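You operate a simulated robot arm through the tools that you are given. There is no shell and no other tool.

Carry out the task below with a simulated robot arm. There is one attempt and no reset: what you move stays moved.

## Task
Move the yellow plug to P7, pull the nut up, then dab it with paint.
Fine: to the mark with the red wrench; wrench and marker are laid on the bench; leave the other plug, the nuts of P3 and P4 and the other ports as they are.

It is judged by the outcome, as a careful person would: the job done as asked, and still so three seconds after it is handed in. It fails if anything else is knocked over, pushed out of place, dropped, spilled or broken.

## Robot
A 6-joint arm with a fingered hand, fixed in place. Base frame: the origin is on the floor under the middle of its stand, x ahead of it, y to its left, z up. Units: m, degrees, N and s.
It reaches about 1.346 m from its shoulder. Its first joint turns from -149.0 to 149.0 degrees. Payload 3.5 kg.
The tool frame sits at the grasp point between the pads (the TCP): z along the fingers, y along the line on which they close. The tips reach 0.026 m beyond it. The gripper opens to 0.132 m; its body begins 0.073 m behind the TCP. The gripper is a hand of 4 fingers: y runs from the thumb to the fingers, the wrist lies at [0, 0, -0.234] in the tool frame.
Orientation is that of the tool frame in the base frame, as [roll, pitch, yaw] about the fixed x, y, z axes, in that order (R = Rz(yaw) Ry(pitch) Rx(roll)). With the fingers straight down and closing along the base's y, the tool's x points along the base's -x, its y along +y and its z along -z.

## Interface
- The arm moves only by the tool step_arm. Its argument "motion" is text: rows parted by semicolons, each of 6 numbers parted by spaces: the shift along the base's x, y, z in m, then the turn, a rotation vector about the base's x, y, z in degrees. In form: x y z rx ry rz; .... A call has 1 to 20 rows; each row shifts and turns the commanded pose from where the row before left it. A row lasts 0.2 s, in which the tool goes at most 0.05 m and 8.6 degrees; a call with a longer step from one row to the next is refused whole. Where a pose cannot be reached the arm comes as near as it can. A force on the tool above 40 N (or 10 N above the force at the start of the call, whichever is more), or a blocked arm, ends the call early, and 0.2 s more pass. In this call time passes only in rows, and 0.2 s behind the last. It gives the time, the measured TCP pose, the force on the tool (base axes), the opening and the grip force at its end, in the units of the frame above (readings bear some noise), with the torque about the TCP (base axes, N m) and any sound that the robot's microphone picked up.
- Cameras (640 x 400 px; columns grow to the right, rows downward): "scene" is fixed at [0.0492, -0.6508, 1.5298]; the picture's right is [-0.12, -0.99, 0.00], its down [-0.83, 0.10, -0.55] and it looks along [0.54, -0.07, -0.84] (base axes); focal length 291 px, centre (320, 200). "wrist" rides on the gripper at [0.068, 0.002, -0.097] in the tool frame; the picture's right is [-0.03, 1.00, 0.00], its down [-0.82, -0.02, -0.58] and it looks along [-0.58, -0.01, 0.82] (tool axes); focal length 270 px, centre (320, 200). There is no depth. A picture from a camera that has moved, and an enlarged one, comes with that camera's place and axes in the base frame and with its lens.
- get_image(camera): a new picture of that camera. The clock stands still meanwhile.
- move_column(by): slides the trunk up (or, below 0, down) by that many m; the arm rides with it, the base frame stays. It gives what a move gives, with no picture.
- move_fingers(finger1, finger2, finger3, thumb_bend): sets how far each is bent, from 0 (flat) to 100 (curled in); at 30 the hand is open as for a grip, at 70 the pads meet at the TCP. One left out holds its place. A second passes; each finger stops where it meets its share of the squeeze, and holds until it gets a number again. It is the only way to open and close the hand. It gives what a move gives, with no picture; readings hold the bend of each and the force on the fingers (four entries, about 0 where the hand has none), thumb and palm.
- enlarge(camera, box): a new picture of the part [left, top, right, bottom] of that camera's present view, enlarged. The clock stands still meanwhile.
- job_done(): hands the job in; it is judged then, once.

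Places have to be worked out from the pictures, the camera data and where the tool is seen. Open the gripper and draw the arm clear of the work before you hand the job in, unless the task says otherwise.

The tools are called after ">>>" as a command line: name --argument value ..., lists and objects as JSON in quotes. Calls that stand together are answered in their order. step_arm: Moves the arm, as the interface text tells. Its arguments: {"type":"object","properties":{"motion":{"type":"string"}},"required":["motion"]} The other tools are called the same way: move_column (by) moves the trunk up or down; move_fingers (finger1, finger2, finger3, thumb_bend) moves the fingers one by one; get_image (camera) takes a picture; enlarge (camera, box) takes an enlarged picture of a part of a camera's view; job_done () hands the job in.

At the start:

```text
time: 0.0
ee_pos: [0.6594, -0.3744, 1.0303]
tcp_rot: [180.0, 0.0, 180.0]
contact_force: [-0.5, -1.1, 1.6]
ft_torque: [-0.01, 0.01, -0.01]
width: 0.1319
finger_force: 0.1
shape: jaw
bend: [30.0, 30.0, 30.0, 30.0]
finger forces: [0.0, 0.0, 0.0, 0.0, 0.0, 0.1]
trunk travel left (down, up): [-0.929, 0.041]
```

scene: 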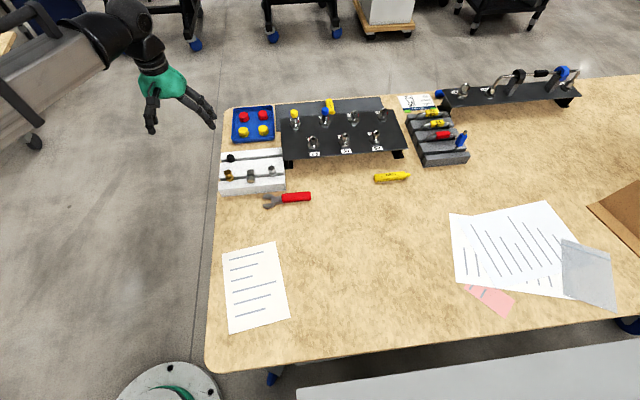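
wrist: 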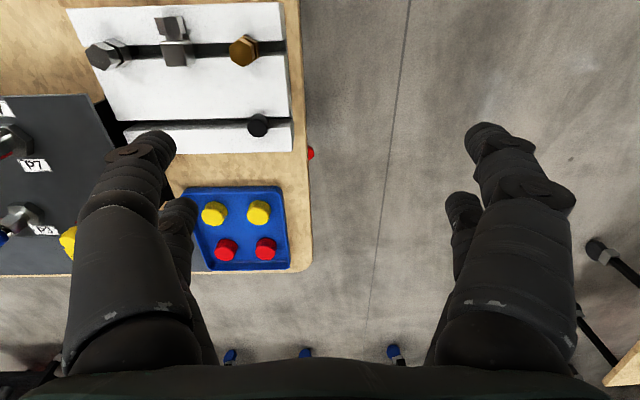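

I start by looking closely at the panel, the tools and the ports before moving anything.

>>> enlarge --camera "scene" --box '[210, 90, 410, 215]'

>>> enlarge --camera "scene" --box '[390, 60, 590, 185]'

>>> enlarge --camera "scene" --box '[270, 95, 410, 165]'

>>> enlarge --camera "scene" --box '[210, 235, 310, 335]'

>>> enlarge --camera "scene" --box '[440, 200, 640, 325]'

>>> get_image --camera "wrist"

```text
3.20 times, centred on (310, 152) of scene
camera zoom: at [0.0492, -0.6508, 1.5298], right [-0.12, -0.99, 0.0], down [-0.83, 0.1, -0.55], along [0.54, -0.07, -0.84], focal length 931 px, centre (352, 352)
```

zoom: 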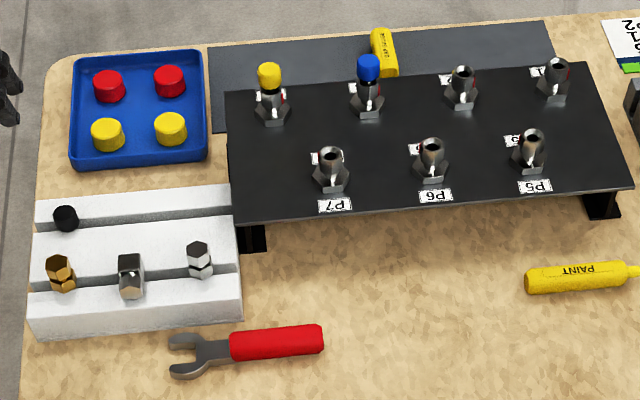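

```text
3.20 times, centred on (490, 122) of scene
camera zoom: at [0.0492, -0.6508, 1.5298], right [-0.12, -0.99, 0.0], down [-0.83, 0.1, -0.55], along [0.54, -0.07, -0.84], focal length 931 px, centre (-224, 448)
```

zoom: 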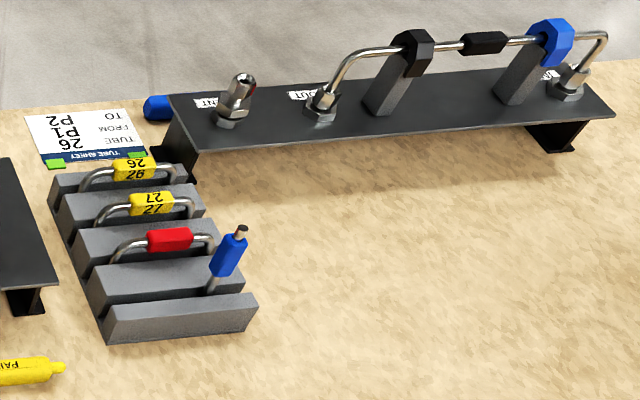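

```text
4.57 times, centred on (340, 130) of scene
camera zoom: at [0.0492, -0.6508, 1.5298], right [-0.12, -0.99, 0.0], down [-0.83, 0.1, -0.55], along [0.54, -0.07, -0.84], focal length 1330 px, centre (229, 520)
```

zoom: 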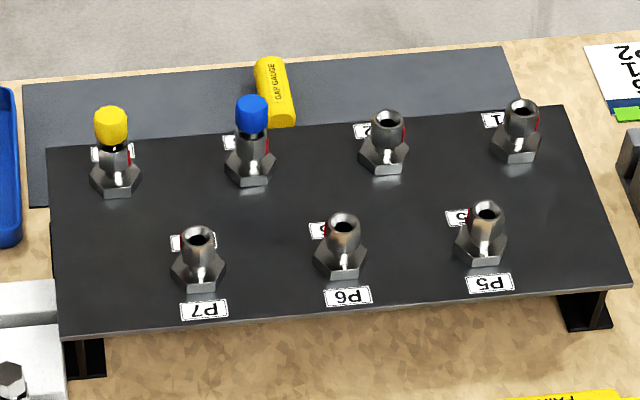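

```text
4.00 times, centred on (260, 285) of scene
camera zoom: at [0.0492, -0.6508, 1.5298], right [-0.12, -0.99, 0.0], down [-0.83, 0.1, -0.55], along [0.54, -0.07, -0.84], focal length 1164 px, centre (560, -140)
```

zoom: 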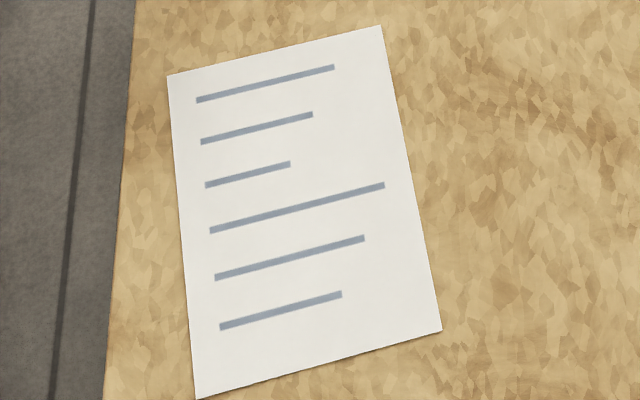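

```text
3.20 times, centred on (540, 262) of scene
camera zoom: at [0.0492, -0.6508, 1.5298], right [-0.12, -0.99, 0.0], down [-0.83, 0.1, -0.55], along [0.54, -0.07, -0.84], focal length 931 px, centre (-384, 0)
```

zoom: 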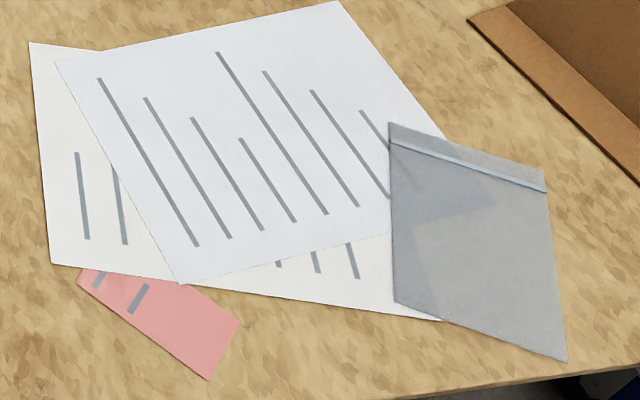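

```text
taken
camera wrist: at [0.5914, -0.3732, 1.126], right [0.03, 1.0, 0.0], down [0.82, -0.02, 0.58], along [0.58, -0.01, -0.82], focal length 270 px, centre (320, 200)
```

wrist: 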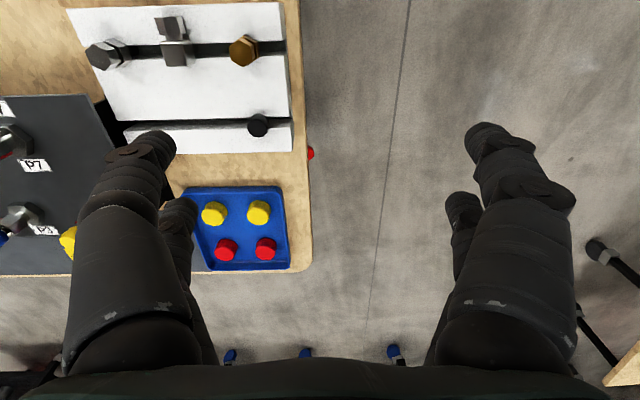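

The panel sits around (0.76, -0.76, 0.85). From triangulating the two views, the yellow plug in the back-left port tops out near (0.795, -0.66, 0.905). I move the hand at height over the near side of the panel so the wrist camera can see it.

>>> step_arm --motion "0 -0.045 0 0 0 0; 0 -0.045 0.005 0 0 0; 0 -0.045 0.005 0 0 0; -0.01 -0.045 0.005 0 0 0; -0.01 -0.045 0.005 0 0 0; -0.01 -0.045 0.005 0 0 0; -0.01 -0.045 0.005 0 0 0; -0.01 -0.045 0.005 0 0 0"

>>> get_image --camera "wrist"

>>> get_image --camera "scene"

```text
time: 1.8
ee_pos: [0.6079, -0.7318, 1.0307]
tcp_rot: [179.9, 0.0, 180.0]
contact_force: [0.0, 0.6, 0.6]
ft_torque: [-0.03, -0.01, 0.01]
width: 0.1319
finger_force: 0.2
shape: jaw
bend: [30.0, 30.0, 30.0, 30.0]
finger forces: [0.1, 0.0, 0.0, 0.1, 0.0, 0.1]
out of reach, approached as far as the arm can: row 2, 3, 4, 5, 6, 7
trunk travel left (down, up): [-0.929, 0.041]
```

```text
taken
camera wrist: at [0.5395, -0.7307, 1.1259], right [0.02, 1.0, 0.0], down [0.82, -0.02, 0.58], along [0.58, -0.01, -0.82], focal length 270 px, centre (320, 200)
```

wrist: 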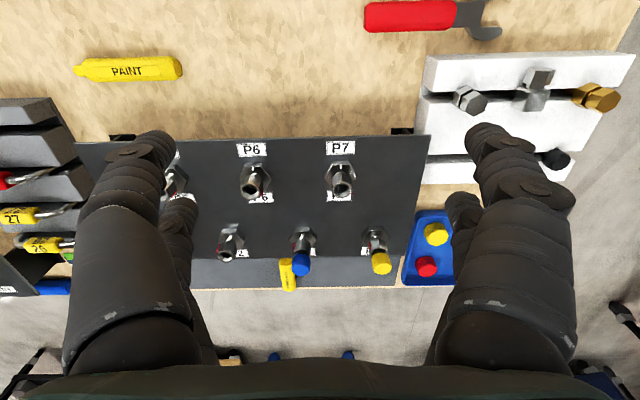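

```text
taken
```

scene: 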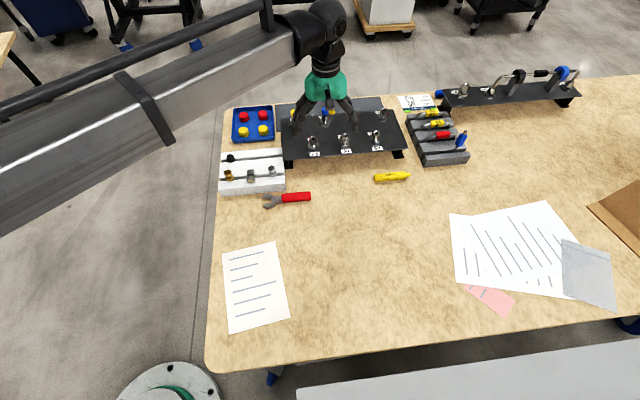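

The wrist view now shows the ports with P6 and P7 labelled. I zoom in to read the marks on the fittings.

>>> enlarge --camera "wrist" --box '[200, 130, 420, 290]'

>>> enlarge --camera "wrist" --box '[300, 135, 400, 205]'

>>> enlarge --camera "wrist" --box '[340, 220, 420, 280]'

>>> enlarge --camera "wrist" --box '[350, 0, 640, 190]'

>>> enlarge --camera "wrist" --box '[60, 40, 200, 100]'

```text
2.50 times, centred on (310, 210) of wrist
camera zoom: at [0.5395, -0.7307, 1.1259], right [0.02, 1.0, 0.0], down [0.82, -0.02, 0.58], along [0.58, -0.01, -0.82], focal length 676 px, centre (345, 175)
```

zoom: 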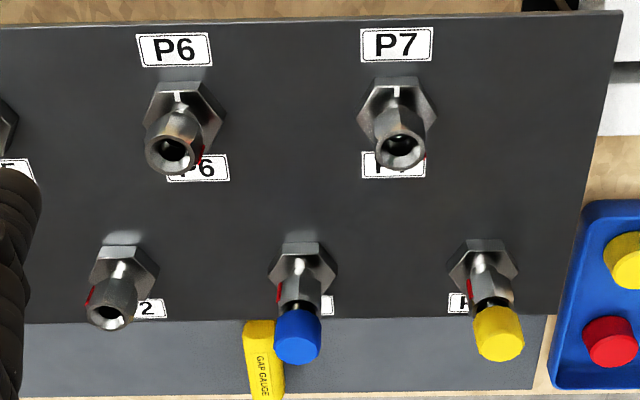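

```text
5.71 times, centred on (350, 170) of wrist
camera zoom: at [0.5395, -0.7307, 1.1259], right [0.02, 1.0, 0.0], down [0.82, -0.02, 0.58], along [0.58, -0.01, -0.82], focal length 1544 px, centre (149, 371)
```

zoom: 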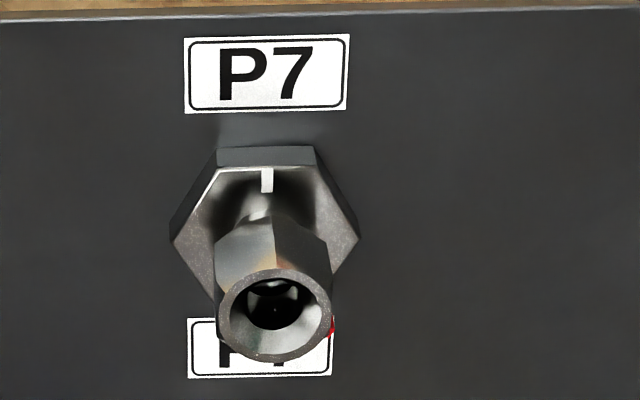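

```text
6.67 times, centred on (380, 250) of wrist
camera zoom: at [0.5395, -0.7307, 1.1259], right [0.02, 1.0, 0.0], down [0.82, -0.02, 0.58], along [0.58, -0.01, -0.82], focal length 1802 px, centre (-80, -133)
```

zoom: 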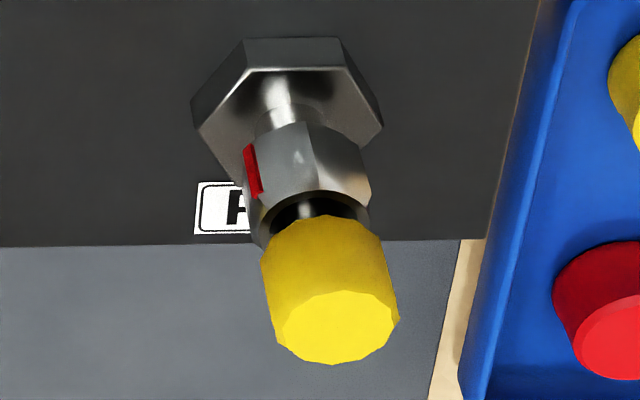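

```text
2.11 times, centred on (495, 95) of wrist
camera zoom: at [0.5395, -0.7307, 1.1259], right [0.02, 1.0, 0.0], down [0.82, -0.02, 0.58], along [0.58, -0.01, -0.82], focal length 569 px, centre (-48, 421)
```

zoom: 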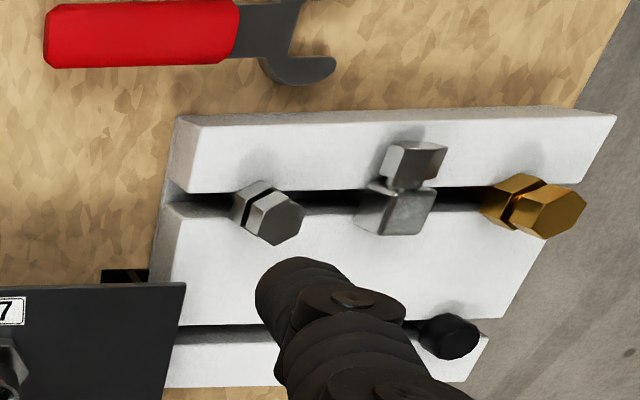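

```text
4.57 times, centred on (130, 70) of wrist
camera zoom: at [0.5395, -0.7307, 1.1259], right [0.02, 1.0, 0.0], down [0.82, -0.02, 0.58], along [0.58, -0.01, -0.82], focal length 1236 px, centre (1189, 794)
```

zoom: 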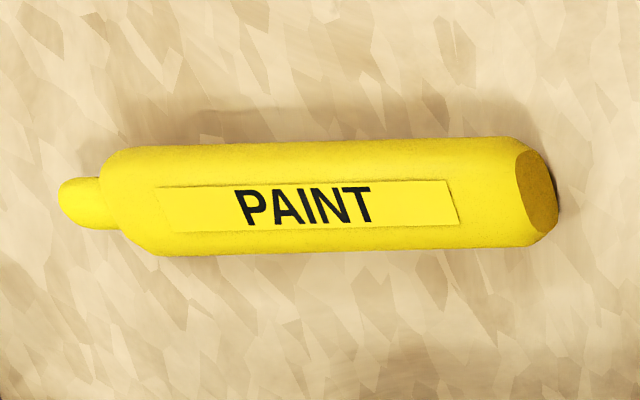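

Each port has a fixed lower hex with a white mark and an upper nut with a red stripe. P7's nut top is near (0.690, -0.710, 0.892) and the plate top near z = 0.844. I lower the hand in front of the panel for a closer look at P7 and the plugs.

>>> step_arm --motion "-0.02 0.01 -0.02 0 0 0; -0.02 0.01 -0.03 0 0 0; -0.01 0 -0.03 0 0 0"

>>> get_image --camera "wrist"

>>> enlarge --camera "wrist" --box '[240, 180, 440, 340]'

```text
time: 2.6
ee_pos: [0.5634, -0.7132, 1.0312]
tcp_rot: [180.0, -0.1, 180.0]
contact_force: [-0.8, 0.2, 0.2]
ft_torque: [0.01, -0.01, -0.03]
width: 0.132
finger_force: 0.0
shape: jaw
bend: [30.0, 30.0, 30.0, 30.0]
finger forces: [0.0, 0.0, 0.0, 0.1, 0.0, 0.0]
out of reach, approached as far as the arm can: row 1, 2, 3
trunk travel left (down, up): [-0.929, 0.041]
```

```text
taken
camera wrist: at [0.4951, -0.7119, 1.126], right [0.03, 1.0, 0.0], down [0.82, -0.02, 0.58], along [0.58, -0.01, -0.82], focal length 270 px, centre (320, 200)
```

wrist: 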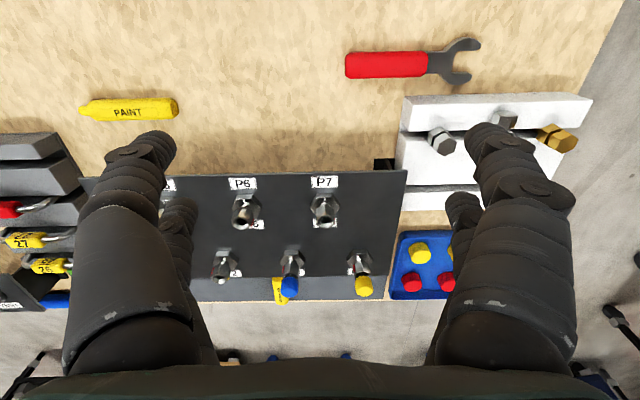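

```text
2.50 times, centred on (340, 260) of wrist
camera zoom: at [0.4951, -0.7119, 1.126], right [0.03, 1.0, 0.0], down [0.82, -0.02, 0.58], along [0.58, -0.01, -0.82], focal length 676 px, centre (270, 50)
```

zoom: 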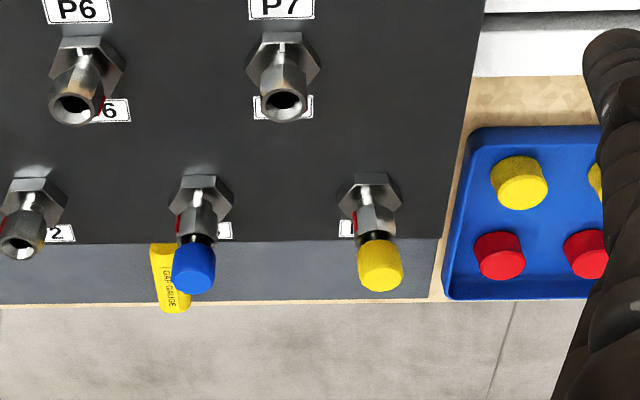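

The z reading hasn't responded to the arm rows at all (1.031 throughout), so height appears to come from the trunk. I lower the column 6 cm and check; the hand is in front of the panel with its fingers clear of it.

>>> move_column --by -0.06

>>> get_image --camera "wrist"

```text
time: 3.6
ee_pos: [0.5642, -0.7122, 0.9713]
tcp_rot: [180.0, -0.1, -180.0]
contact_force: [-0.4, -0.2, 0.0]
ft_torque: [-0.02, 0.03, 0.02]
width: 0.1322
finger_force: 0.0
shape: jaw
bend: [30.0, 30.0, 30.0, 30.0]
finger forces: [0.0, 0.0, 0.1, 0.0, 0.0, 0.1]
trunk travel left (down, up): [-0.869, 0.101]
```

```text
taken
camera wrist: at [0.4953, -0.7118, 1.0661], right [0.03, 1.0, 0.0], down [0.82, -0.02, 0.58], along [0.58, -0.01, -0.82], focal length 270 px, centre (320, 200)
```

wrist: 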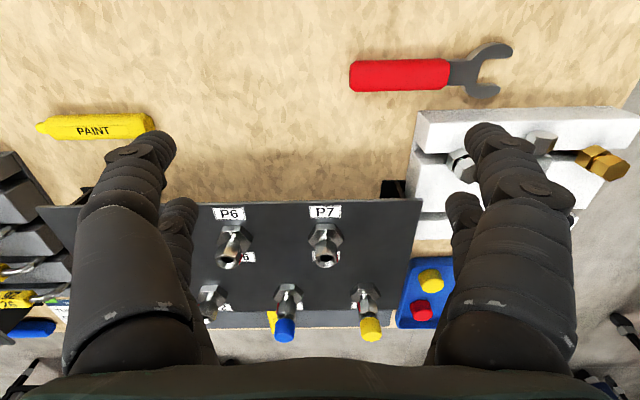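

The column works exactly as commanded. I zoom into the fittings from this closer view.

>>> enlarge --camera "wrist" --box '[270, 190, 390, 290]'

>>> enlarge --camera "wrist" --box '[260, 270, 400, 350]'

>>> enlarge --camera "wrist" --box '[330, 30, 530, 110]'

>>> enlarge --camera "wrist" --box '[190, 200, 280, 330]'

```text
4.00 times, centred on (330, 240) of wrist
camera zoom: at [0.4953, -0.7118, 1.0661], right [0.03, 1.0, 0.0], down [0.82, -0.02, 0.58], along [0.58, -0.01, -0.82], focal length 1081 px, centre (280, 40)
```

zoom: 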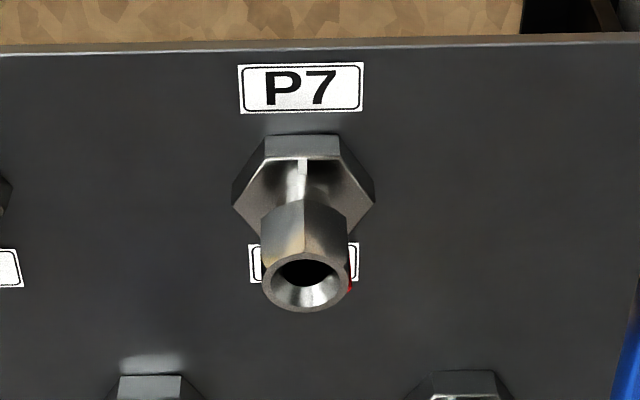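

```text
4.57 times, centred on (330, 310) of wrist
camera zoom: at [0.4953, -0.7118, 1.0661], right [0.03, 1.0, 0.0], down [0.82, -0.02, 0.58], along [0.58, -0.01, -0.82], focal length 1236 px, centre (274, -303)
```

zoom: 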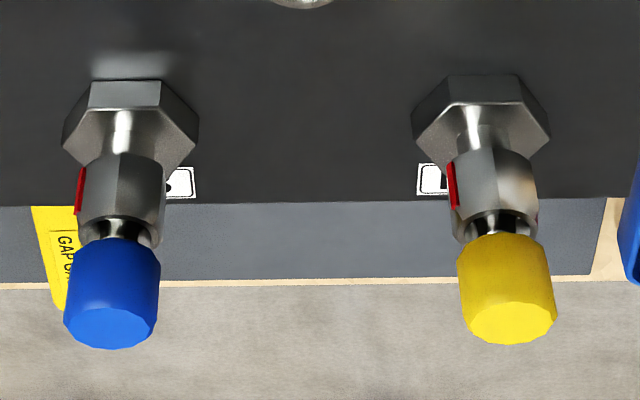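

```text
3.20 times, centred on (430, 70) of wrist
camera zoom: at [0.4953, -0.7118, 1.0661], right [0.03, 1.0, 0.0], down [0.82, -0.02, 0.58], along [0.58, -0.01, -0.82], focal length 865 px, centre (-32, 616)
```

zoom: 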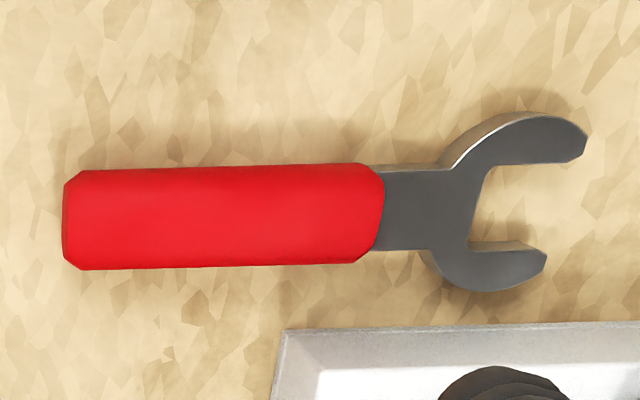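

```text
3.08 times, centred on (235, 265) of wrist
camera zoom: at [0.4953, -0.7118, 1.0661], right [0.03, 1.0, 0.0], down [0.82, -0.02, 0.58], along [0.58, -0.01, -0.82], focal length 832 px, centre (582, 0)
```

zoom: 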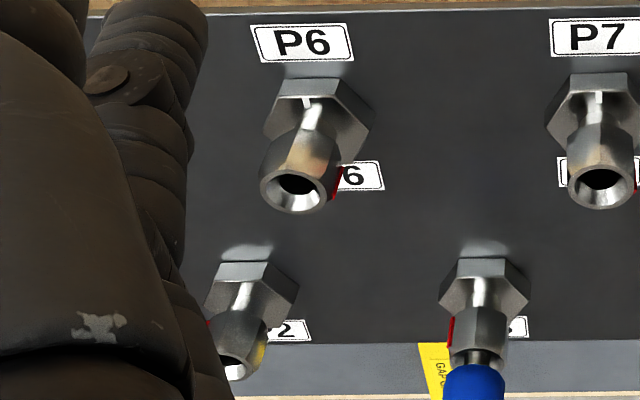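

To read the red stripe's exact angle on P7 I want a view from the +y side, with the fingers closing along x. I yaw the hand -90° while moving to about (0.69, -0.55), keeping the fingertips well above everything.

>>> step_arm --motion "0.005 0.015 0 0 0 -8.2; 0.01 0.015 0 0 0 -8.2; 0.01 0.015 0 0 0 -8.2; 0.01 0.015 0 0 0 -8.2; 0.012 0.015 0 0 0 -8.2; 0.012 0.015 0 0 0 -8.2; 0.012 0.015 0 0 0 -8.2; 0.014 0.015 0 0 0 -8.2; 0.014 0.015 0 0 0 -8.2; 0.014 0.015 0 0 0 -8.1; 0.013 0.012 0 0 0 -8.1"

>>> get_image --camera "wrist"

>>> get_image --camera "scene"

```text
time: 6.0
ee_pos: [0.6901, -0.55, 0.9708]
tcp_rot: [180.0, -0.1, 89.9]
contact_force: [-0.4, -0.3, 0.4]
ft_torque: [-0.03, 0.01, 0.01]
width: 0.1319
finger_force: 0.0
shape: jaw
bend: [30.0, 30.0, 30.0, 30.0]
finger forces: [0.1, 0.0, 0.0, 0.1, 0.0, 0.0]
trunk travel left (down, up): [-0.869, 0.101]
```

```text
taken
camera wrist: at [0.6923, -0.4821, 1.066], right [1.0, -0.03, 0.0], down [-0.02, -0.82, 0.58], along [-0.02, -0.58, -0.82], focal length 270 px, centre (320, 200)
```

wrist: 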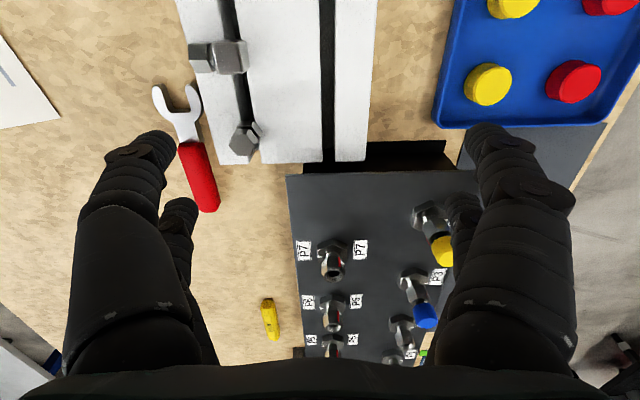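

```text
taken
```

scene: 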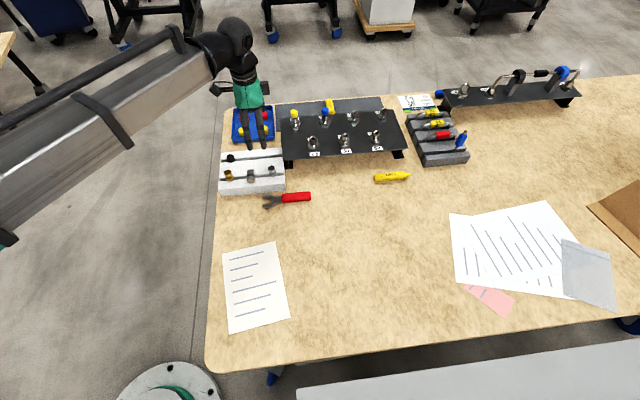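

The arm followed exactly this time. I zoom into P7, P6, P3 and P4 from this side.

>>> enlarge --camera "wrist" --box '[280, 220, 400, 300]'

>>> enlarge --camera "wrist" --box '[385, 190, 475, 350]'

>>> enlarge --camera "wrist" --box '[290, 280, 450, 370]'

>>> enlarge --camera "wrist" --box '[130, 0, 290, 220]'

```text
5.00 times, centred on (340, 260) of wrist
camera zoom: at [0.6923, -0.4821, 1.066], right [1.0, -0.03, 0.0], down [-0.02, -0.82, 0.58], along [-0.02, -0.58, -0.82], focal length 1351 px, centre (220, -100)
```

zoom: 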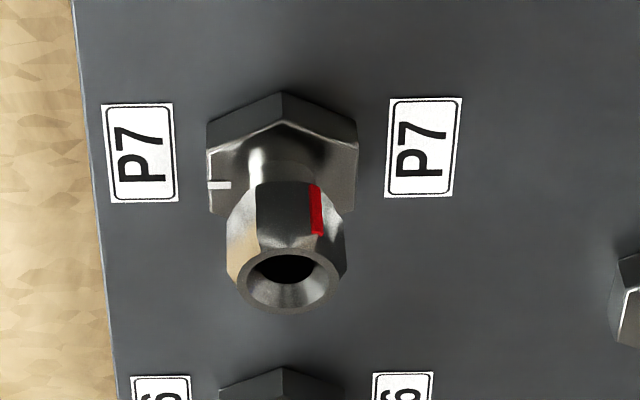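

```text
2.50 times, centred on (430, 270) of wrist
camera zoom: at [0.6923, -0.4821, 1.066], right [1.0, -0.03, 0.0], down [-0.02, -0.82, 0.58], along [-0.02, -0.58, -0.82], focal length 676 px, centre (45, 25)
```

zoom: 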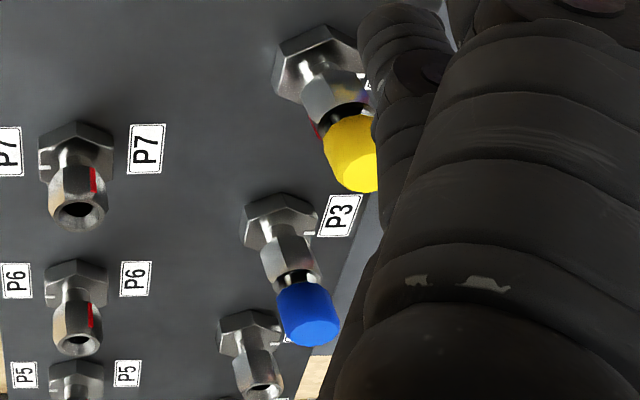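

```text
4.00 times, centred on (370, 325) of wrist
camera zoom: at [0.6923, -0.4821, 1.066], right [1.0, -0.03, 0.0], down [-0.02, -0.82, 0.58], along [-0.02, -0.58, -0.82], focal length 1081 px, centre (120, -300)
```

zoom: 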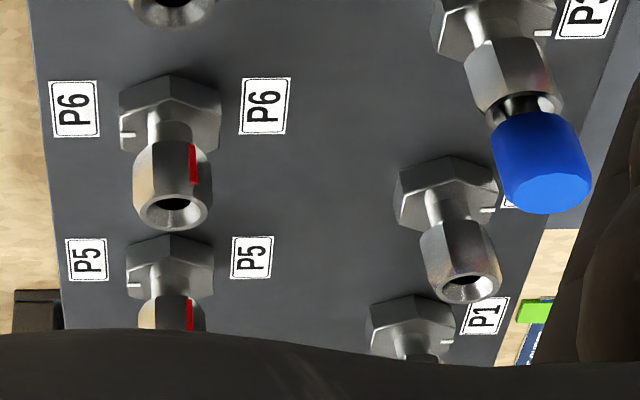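

```text
1.82 times, centred on (210, 110) of wrist
camera zoom: at [0.6923, -0.4821, 1.066], right [1.0, -0.03, 0.0], down [-0.02, -0.82, 0.58], along [-0.02, -0.58, -0.82], focal length 491 px, centre (520, 364)
```

zoom: 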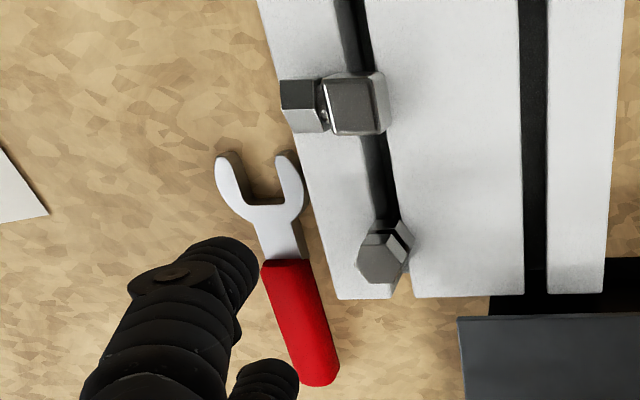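

P7's red stripe sits on a nut corner at about 60° azimuth, with the white mark at 180° (-x side). I look at the hand itself in the scene view, to know which fingers lie where before gripping anything.

>>> enlarge --camera "scene" --box '[190, 0, 310, 170]'

>>> enlarge --camera "wrist" --box '[60, 110, 600, 400]'

```text
2.35 times, centred on (250, 85) of scene
camera zoom: at [0.0492, -0.6508, 1.5298], right [-0.12, -0.99, 0.0], down [-0.83, 0.1, -0.55], along [0.54, -0.07, -0.84], focal length 685 px, centre (485, 471)
```

zoom: 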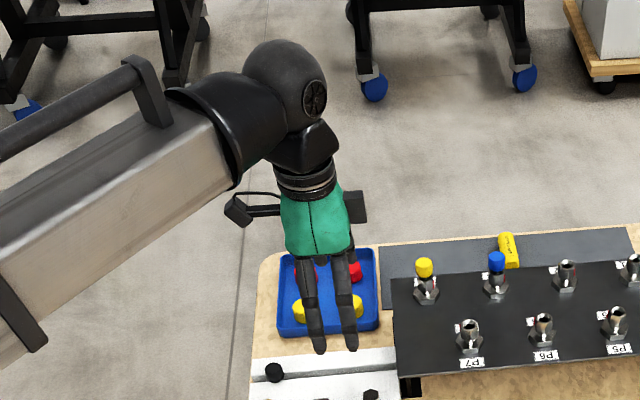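

```text
1.19 times, centred on (330, 255) of wrist
camera zoom: at [0.6923, -0.4821, 1.066], right [1.0, -0.03, 0.0], down [-0.02, -0.82, 0.58], along [-0.02, -0.58, -0.82], focal length 320 px, centre (308, 135)
```

zoom: 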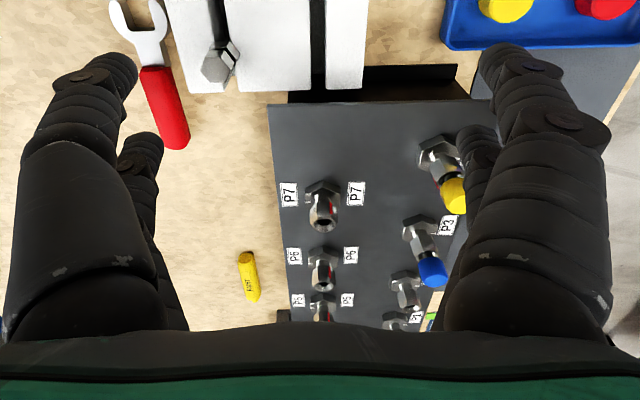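

The hand looks like two digits on each side, about 4 cm apart along tool x. I bend only the thumb here in free air to learn which digit is which.

>>> move_fingers --thumb_bend 55

>>> get_image --camera "wrist"

>>> enlarge --camera "scene" --box '[210, 60, 310, 170]'

```text
time: 7.0
ee_pos: [0.6909, -0.5504, 0.9714]
tcp_rot: [-180.0, -0.1, 90.0]
contact_force: [0.2, 0.2, 0.2]
ft_torque: [0.01, 0.01, -0.03]
width: 0.0914
finger_force: 0.1
shape: fingers
bend: [30.0, 30.0, 30.0, 55.0]
finger forces: [0.1, 0.0, 0.0, 0.1, 0.1, 0.0]
trunk travel left (down, up): [-0.869, 0.101]
```

```text
taken
camera wrist: at [0.6918, -0.4824, 1.066], right [1.0, -0.03, 0.0], down [-0.02, -0.82, 0.58], along [-0.01, -0.58, -0.82], focal length 270 px, centre (320, 200)
```

wrist: 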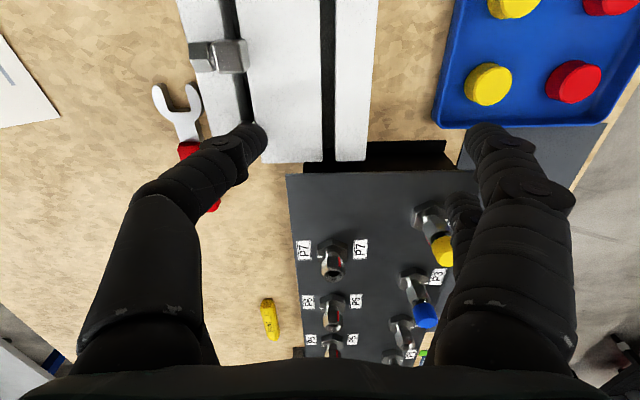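

```text
3.64 times, centred on (260, 115) of scene
camera zoom: at [0.0492, -0.6508, 1.5298], right [-0.12, -0.99, 0.0], down [-0.83, 0.1, -0.55], along [0.54, -0.07, -0.84], focal length 1058 px, centre (538, 509)
```

zoom: 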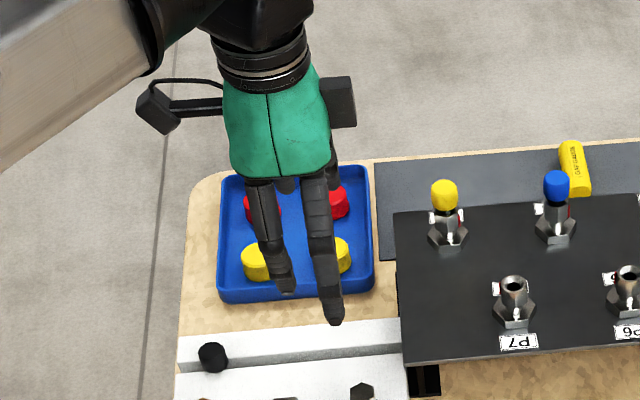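

The thumb is the near digit on the -x side; the other digit there stayed put. I test finger3 the same way.

>>> move_fingers --finger3 55

>>> get_image --camera "wrist"

>>> enlarge --camera "scene" --box '[210, 60, 310, 170]'

```text
time: 8.0
ee_pos: [0.6896, -0.55, 0.9699]
tcp_rot: [179.9, 0.0, 89.9]
contact_force: [-0.8, -0.4, -0.6]
ft_torque: [0.01, 0.02, 0.02]
width: 0.0914
finger_force: 0.0
shape: fingers
bend: [30.0, 30.0, 55.0, 55.0]
finger forces: [0.0, 0.0, 0.0, 0.1, 0.1, 0.1]
trunk travel left (down, up): [-0.869, 0.101]
```

```text
taken
camera wrist: at [0.6918, -0.4824, 1.066], right [1.0, -0.03, 0.0], down [-0.02, -0.82, 0.58], along [-0.01, -0.58, -0.82], focal length 270 px, centre (320, 200)
```

wrist: 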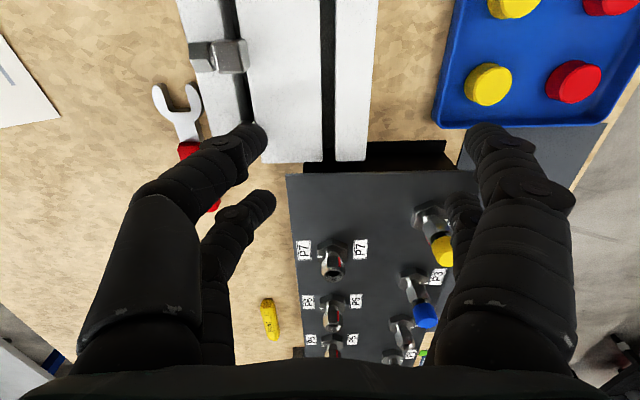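

```text
3.64 times, centred on (260, 115) of scene
camera zoom: at [0.0492, -0.6508, 1.5298], right [-0.12, -0.99, 0.0], down [-0.83, 0.1, -0.55], along [0.54, -0.07, -0.84], focal length 1058 px, centre (538, 509)
```

zoom: 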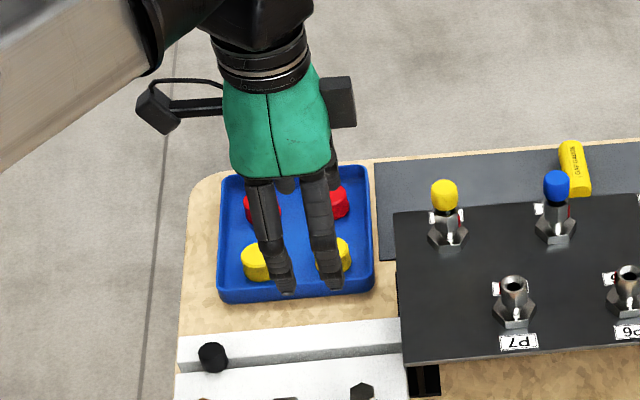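

So thumb and finger3 are on the -x side, with finger1 and finger2 opposite. I set all four to a moderate 48 opening and move over the yellow plug, with the tips still about 4 cm above its top, to measure it from close by.

>>> move_fingers --finger1 48 --finger2 48 --finger3 48 --thumb_bend 48

>>> step_arm --motion "0.03 -0.02 0 0 0 0; 0.03 -0.025 0 0 0 0; 0.03 -0.03 0 0 0 0; 0.02 -0.02 0 0 0 0"

>>> get_image --camera "wrist"

>>> get_image --camera "scene"

```text
time: 9.0
ee_pos: [0.6909, -0.5497, 0.9697]
tcp_rot: [-179.9, 0.1, 90.0]
contact_force: [0.1, -0.7, 0.3]
ft_torque: [0.01, 0.01, -0.01]
width: 0.073
finger_force: 0.0
shape: fingers
bend: [48.0, 48.0, 48.0, 48.0]
finger forces: [0.0, 0.0, 0.0, 0.0, 0.0, 0.0]
trunk travel left (down, up): [-0.869, 0.101]
```

```text
time: 10.0
ee_pos: [0.8017, -0.6446, 0.9694]
tcp_rot: [-180.0, 0.0, 90.0]
contact_force: [-0.5, -0.3, 0.4]
ft_torque: [0.01, 0.01, -0.04]
width: 0.0729
finger_force: 0.1
shape: fingers
bend: [48.0, 48.0, 48.0, 48.0]
finger forces: [0.1, 0.0, 0.0, 0.1, 0.0, 0.1]
out of reach, approached as far as the arm can: row 3
trunk travel left (down, up): [-0.869, 0.101]
```

```text
taken
camera wrist: at [0.803, -0.5775, 1.0659], right [1.0, -0.03, 0.0], down [-0.02, -0.82, 0.58], along [-0.01, -0.58, -0.82], focal length 270 px, centre (320, 200)
```

wrist: 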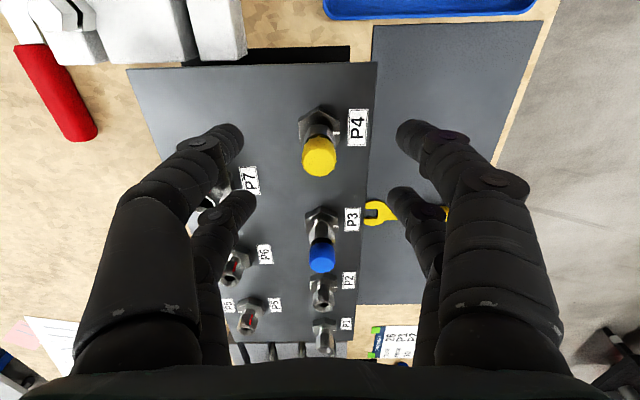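

```text
taken
```

scene: 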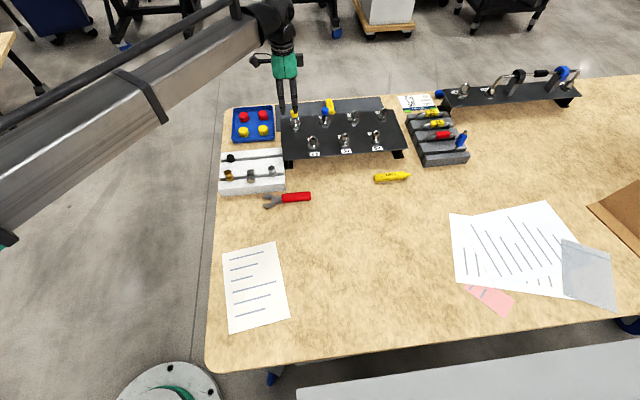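

"P4" is confirmed as the yellow plug's port, and it lies almost directly under the camera axis. I zoom in to measure the cap.

>>> enlarge --camera "wrist" --box '[270, 90, 390, 190]'

>>> enlarge --camera "scene" --box '[250, 70, 350, 150]'

```text
4.00 times, centred on (330, 140) of wrist
camera zoom: at [0.803, -0.5775, 1.0659], right [1.0, -0.03, 0.0], down [-0.02, -0.82, 0.58], along [-0.01, -0.58, -0.82], focal length 1081 px, centre (280, 440)
```

zoom: 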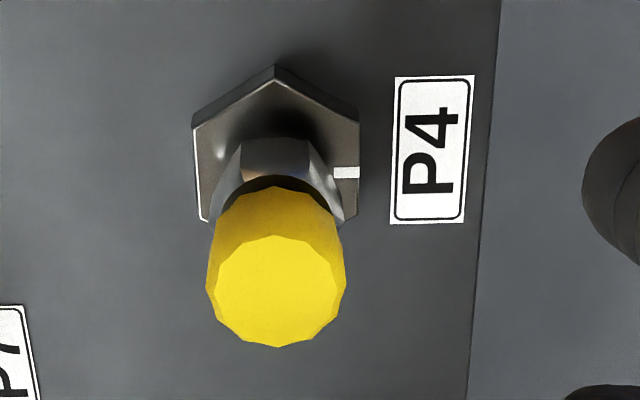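

```text
5.00 times, centred on (300, 110) of scene
camera zoom: at [0.0492, -0.6508, 1.5298], right [-0.12, -0.99, 0.0], down [-0.83, 0.1, -0.55], along [0.54, -0.07, -0.84], focal length 1455 px, centre (420, 650)
```

zoom: 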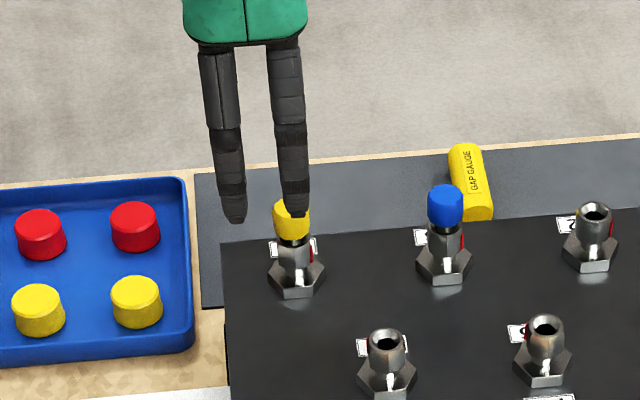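

The cap measures 23 mm across, spans z 0.8895–0.905, and sits at (0.7995, -0.6605). I centre the hand on it and lower halfway.

>>> step_arm --motion "-0.001 -0.008 0 0 0 0; -0.0005 -0.0072 0 0 0 0"

>>> move_column --by -0.03

>>> get_image --camera "wrist"

```text
time: 10.6
ee_pos: [0.7985, -0.6617, 0.9711]
tcp_rot: [-180.0, -0.1, 90.0]
contact_force: [0.1, 0.2, -0.6]
ft_torque: [-0.01, 0.02, 0.02]
width: 0.0726
finger_force: 0.1
shape: fingers
bend: [48.0, 48.0, 48.0, 48.0]
finger forces: [0.0, 0.0, 0.1, 0.0, 0.0, 0.0]
trunk travel left (down, up): [-0.869, 0.101]
```

```text
time: 11.3
ee_pos: [0.7975, -0.66, 0.941]
tcp_rot: [-180.0, -0.1, 90.0]
contact_force: [-0.2, 0.8, 0.6]
ft_torque: [0.03, 0.02, 0.03]
width: 0.0728
finger_force: 0.0
shape: fingers
bend: [48.0, 48.0, 48.0, 48.0]
finger forces: [0.0, 0.1, 0.1, 0.0, 0.0, 0.0]
trunk travel left (down, up): [-0.839, 0.131]
```

```text
taken
camera wrist: at [0.7996, -0.5924, 1.0361], right [1.0, -0.03, 0.0], down [-0.02, -0.82, 0.58], along [-0.01, -0.58, -0.82], focal length 270 px, centre (320, 200)
```

wrist: 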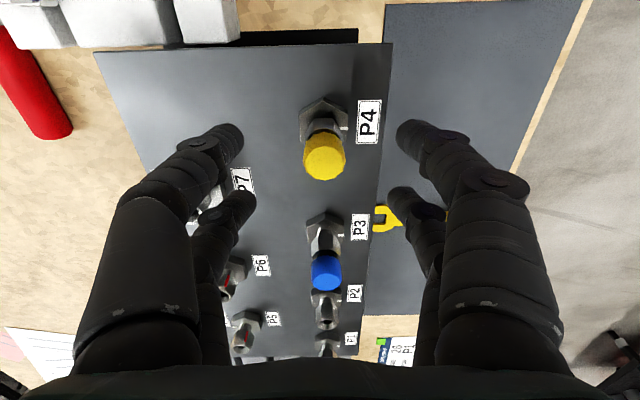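

The cap is 2.5 mm to +x of the finger midline. I correct that and lower the remaining 28 mm so the pads straddle the cap just above the nut.

>>> step_arm --motion "0.0025 0 0 0 0 0"

>>> move_column --by -0.028

>>> get_image --camera "wrist"

>>> enlarge --camera "scene" --box '[250, 70, 350, 150]'

```text
time: 11.8
ee_pos: [0.8003, -0.6599, 0.9404]
tcp_rot: [180.0, 0.0, 90.1]
contact_force: [-0.2, 0.6, 0.2]
ft_torque: [0.0, -0.01, 0.05]
width: 0.0729
finger_force: 0.0
shape: fingers
bend: [48.0, 48.0, 48.0, 48.0]
finger forces: [0.0, 0.1, 0.1, 0.0, 0.0, 0.0]
trunk travel left (down, up): [-0.839, 0.131]
```

```text
time: 12.5
ee_pos: [0.801, -0.6608, 0.9123]
tcp_rot: [180.0, 0.0, 90.0]
contact_force: [0.7, -1.0, -0.8]
ft_torque: [-0.01, -0.02, 0.01]
width: 0.0731
finger_force: 0.0
shape: fingers
bend: [48.0, 48.0, 48.0, 48.0]
finger forces: [0.0, 0.0, 0.0, 0.1, 0.1, 0.0]
trunk travel left (down, up): [-0.811, 0.159]
```

```text
taken
camera wrist: at [0.8021, -0.5927, 1.0081], right [1.0, -0.03, 0.0], down [-0.02, -0.82, 0.58], along [-0.01, -0.58, -0.82], focal length 270 px, centre (320, 200)
```

wrist: 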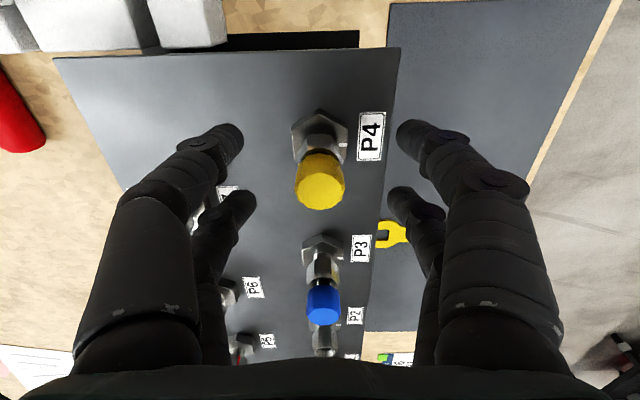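

```text
5.00 times, centred on (300, 110) of scene
camera zoom: at [0.0492, -0.6508, 1.5298], right [-0.12, -0.99, 0.0], down [-0.83, 0.1, -0.55], along [0.54, -0.07, -0.84], focal length 1455 px, centre (420, 650)
```

zoom: 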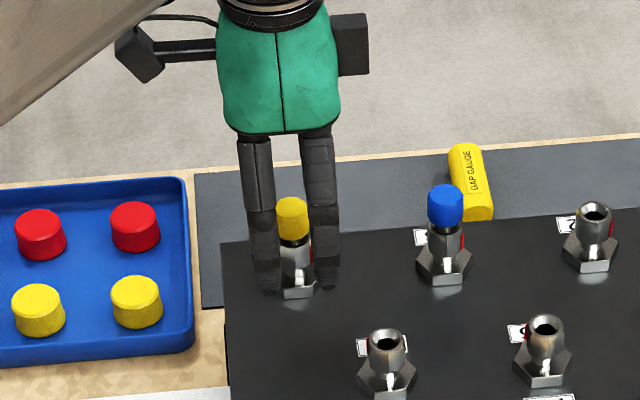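

In the scene view, the gap between neighbouring fingers (~24 mm) is about the cap's diameter, so a centred grip would let the cap slip through. I'll pinch it with the far pair (tool x = -0.02) instead, so I shift +20 mm in y and nudge finger1 to see which one it is.

>>> step_arm --motion "-0.0005 0.01 0 0 0 0; 0 0.01 0 0 0 0"

>>> move_fingers --finger1 42

>>> get_image --camera "wrist"

```text
time: 13.1
ee_pos: [0.799, -0.6403, 0.9123]
tcp_rot: [-179.9, 0.0, 89.9]
contact_force: [0.2, 0.5, 0.2]
ft_torque: [0.04, 0.01, -0.01]
width: 0.0727
finger_force: 0.1
shape: fingers
bend: [48.0, 48.0, 48.0, 48.0]
finger forces: [0.0, 0.0, 0.1, 0.0, 0.0, 0.1]
trunk travel left (down, up): [-0.811, 0.159]
```

```text
time: 14.1
ee_pos: [0.7993, -0.6415, 0.9115]
tcp_rot: [-180.0, 0.1, 90.0]
contact_force: [-0.8, -0.7, -0.6]
ft_torque: [-0.02, -0.03, 0.04]
width: 0.0825
finger_force: 0.1
shape: fingers
bend: [42.0, 48.0, 48.0, 48.0]
finger forces: [0.0, 0.0, 0.0, 0.1, 0.1, 0.1]
trunk travel left (down, up): [-0.811, 0.159]
```

```text
taken
camera wrist: at [0.801, -0.5738, 1.008], right [1.0, -0.03, 0.0], down [-0.02, -0.82, 0.58], along [-0.01, -0.58, -0.82], focal length 270 px, centre (320, 200)
```

wrist: 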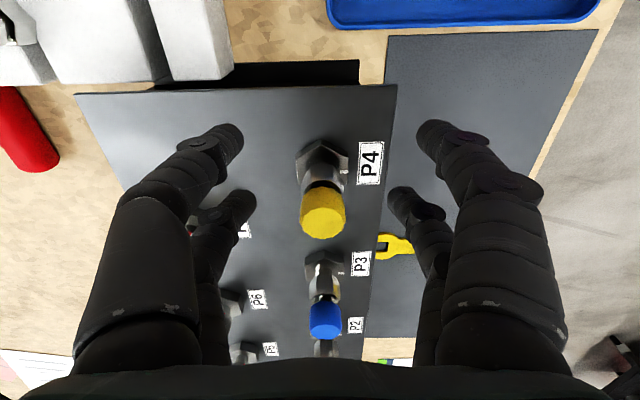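

Finger1 is the near one, so the far pair is finger2 + finger3, and it is now in line with the cap. I close that pair on the cap.

>>> move_fingers --finger2 75 --finger3 75

>>> get_image --camera "wrist"

>>> enlarge --camera "scene" --box '[250, 70, 350, 150]'

```text
time: 15.1
ee_pos: [0.7995, -0.6413, 0.913]
tcp_rot: [-180.0, 0.0, 90.1]
contact_force: [-0.5, 1.0, -0.4]
ft_torque: [-0.03, -0.03, 0.01]
width: 0.0826
finger_force: 7.0
shape: fingers
bend: [42.0, 65.0, 65.0, 48.0]
finger forces: [0.1, 7.1, 7.0, 0.0, 0.0, 0.0]
trunk travel left (down, up): [-0.811, 0.159]
```

```text
taken
camera wrist: at [0.8011, -0.5738, 1.008], right [1.0, -0.03, 0.0], down [-0.02, -0.82, 0.58], along [-0.01, -0.58, -0.82], focal length 270 px, centre (320, 200)
```

wrist: 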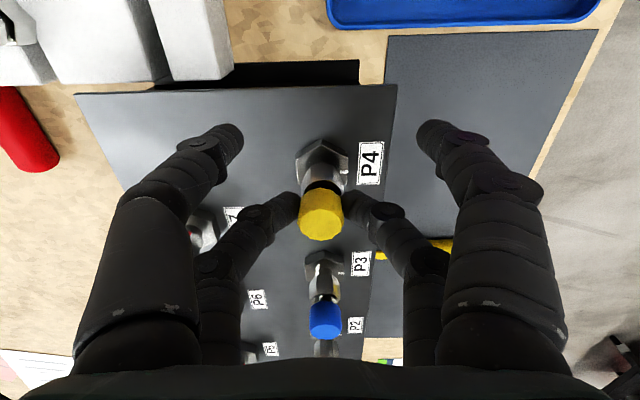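

```text
5.00 times, centred on (300, 110) of scene
camera zoom: at [0.0492, -0.6508, 1.5298], right [-0.12, -0.99, 0.0], down [-0.83, 0.1, -0.55], along [0.54, -0.07, -0.84], focal length 1455 px, centre (420, 650)
```

zoom: 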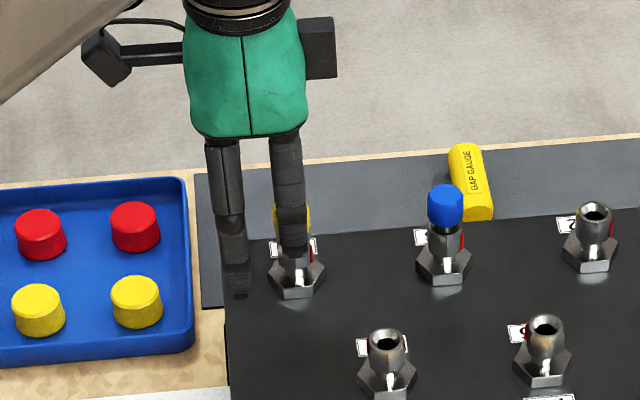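

Both fingers hold the cap at 7 N each, symmetrically. I pull straight up 2 cm with the column and check that the plug comes along without turning the nut.

>>> move_column --by 0.02

>>> get_image --camera "wrist"

>>> enlarge --camera "scene" --box '[250, 70, 350, 150]'

```text
time: 15.8
ee_pos: [0.7993, -0.6415, 0.9327]
tcp_rot: [179.9, 0.0, 90.0]
contact_force: [-0.2, -0.1, -0.6]
ft_torque: [0.03, 0.03, 0.01]
width: 0.0824
finger_force: 6.8
shape: fingers
bend: [42.0, 65.0, 65.0, 48.0]
finger forces: [0.0, 7.0, 7.1, 0.0, 0.0, 0.1]
trunk travel left (down, up): [-0.831, 0.139]
```

```text
taken
camera wrist: at [0.8011, -0.5739, 1.028], right [1.0, -0.03, 0.0], down [-0.02, -0.82, 0.58], along [-0.01, -0.58, -0.82], focal length 270 px, centre (320, 200)
```

wrist: 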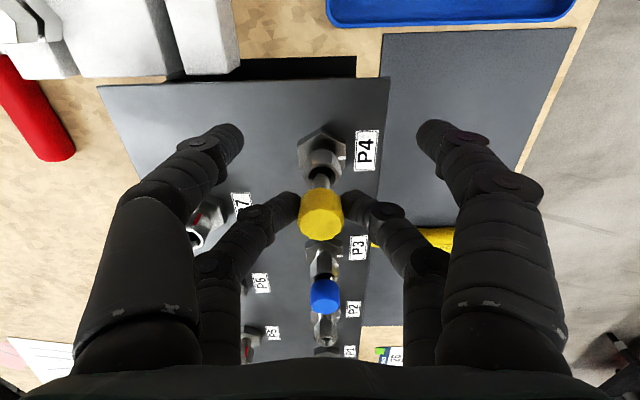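

```text
5.00 times, centred on (300, 110) of scene
camera zoom: at [0.0492, -0.6508, 1.5298], right [-0.12, -0.99, 0.0], down [-0.83, 0.1, -0.55], along [0.54, -0.07, -0.84], focal length 1455 px, centre (420, 650)
```

zoom: 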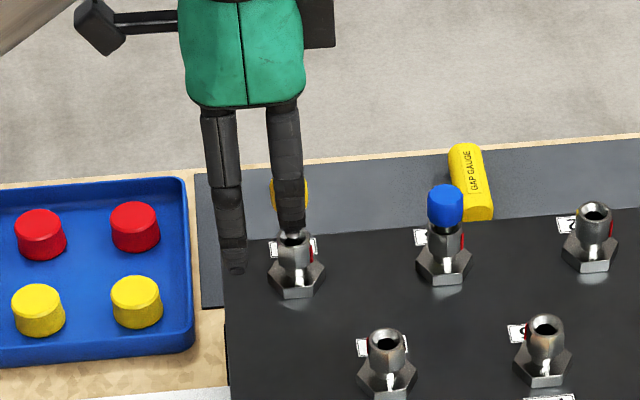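

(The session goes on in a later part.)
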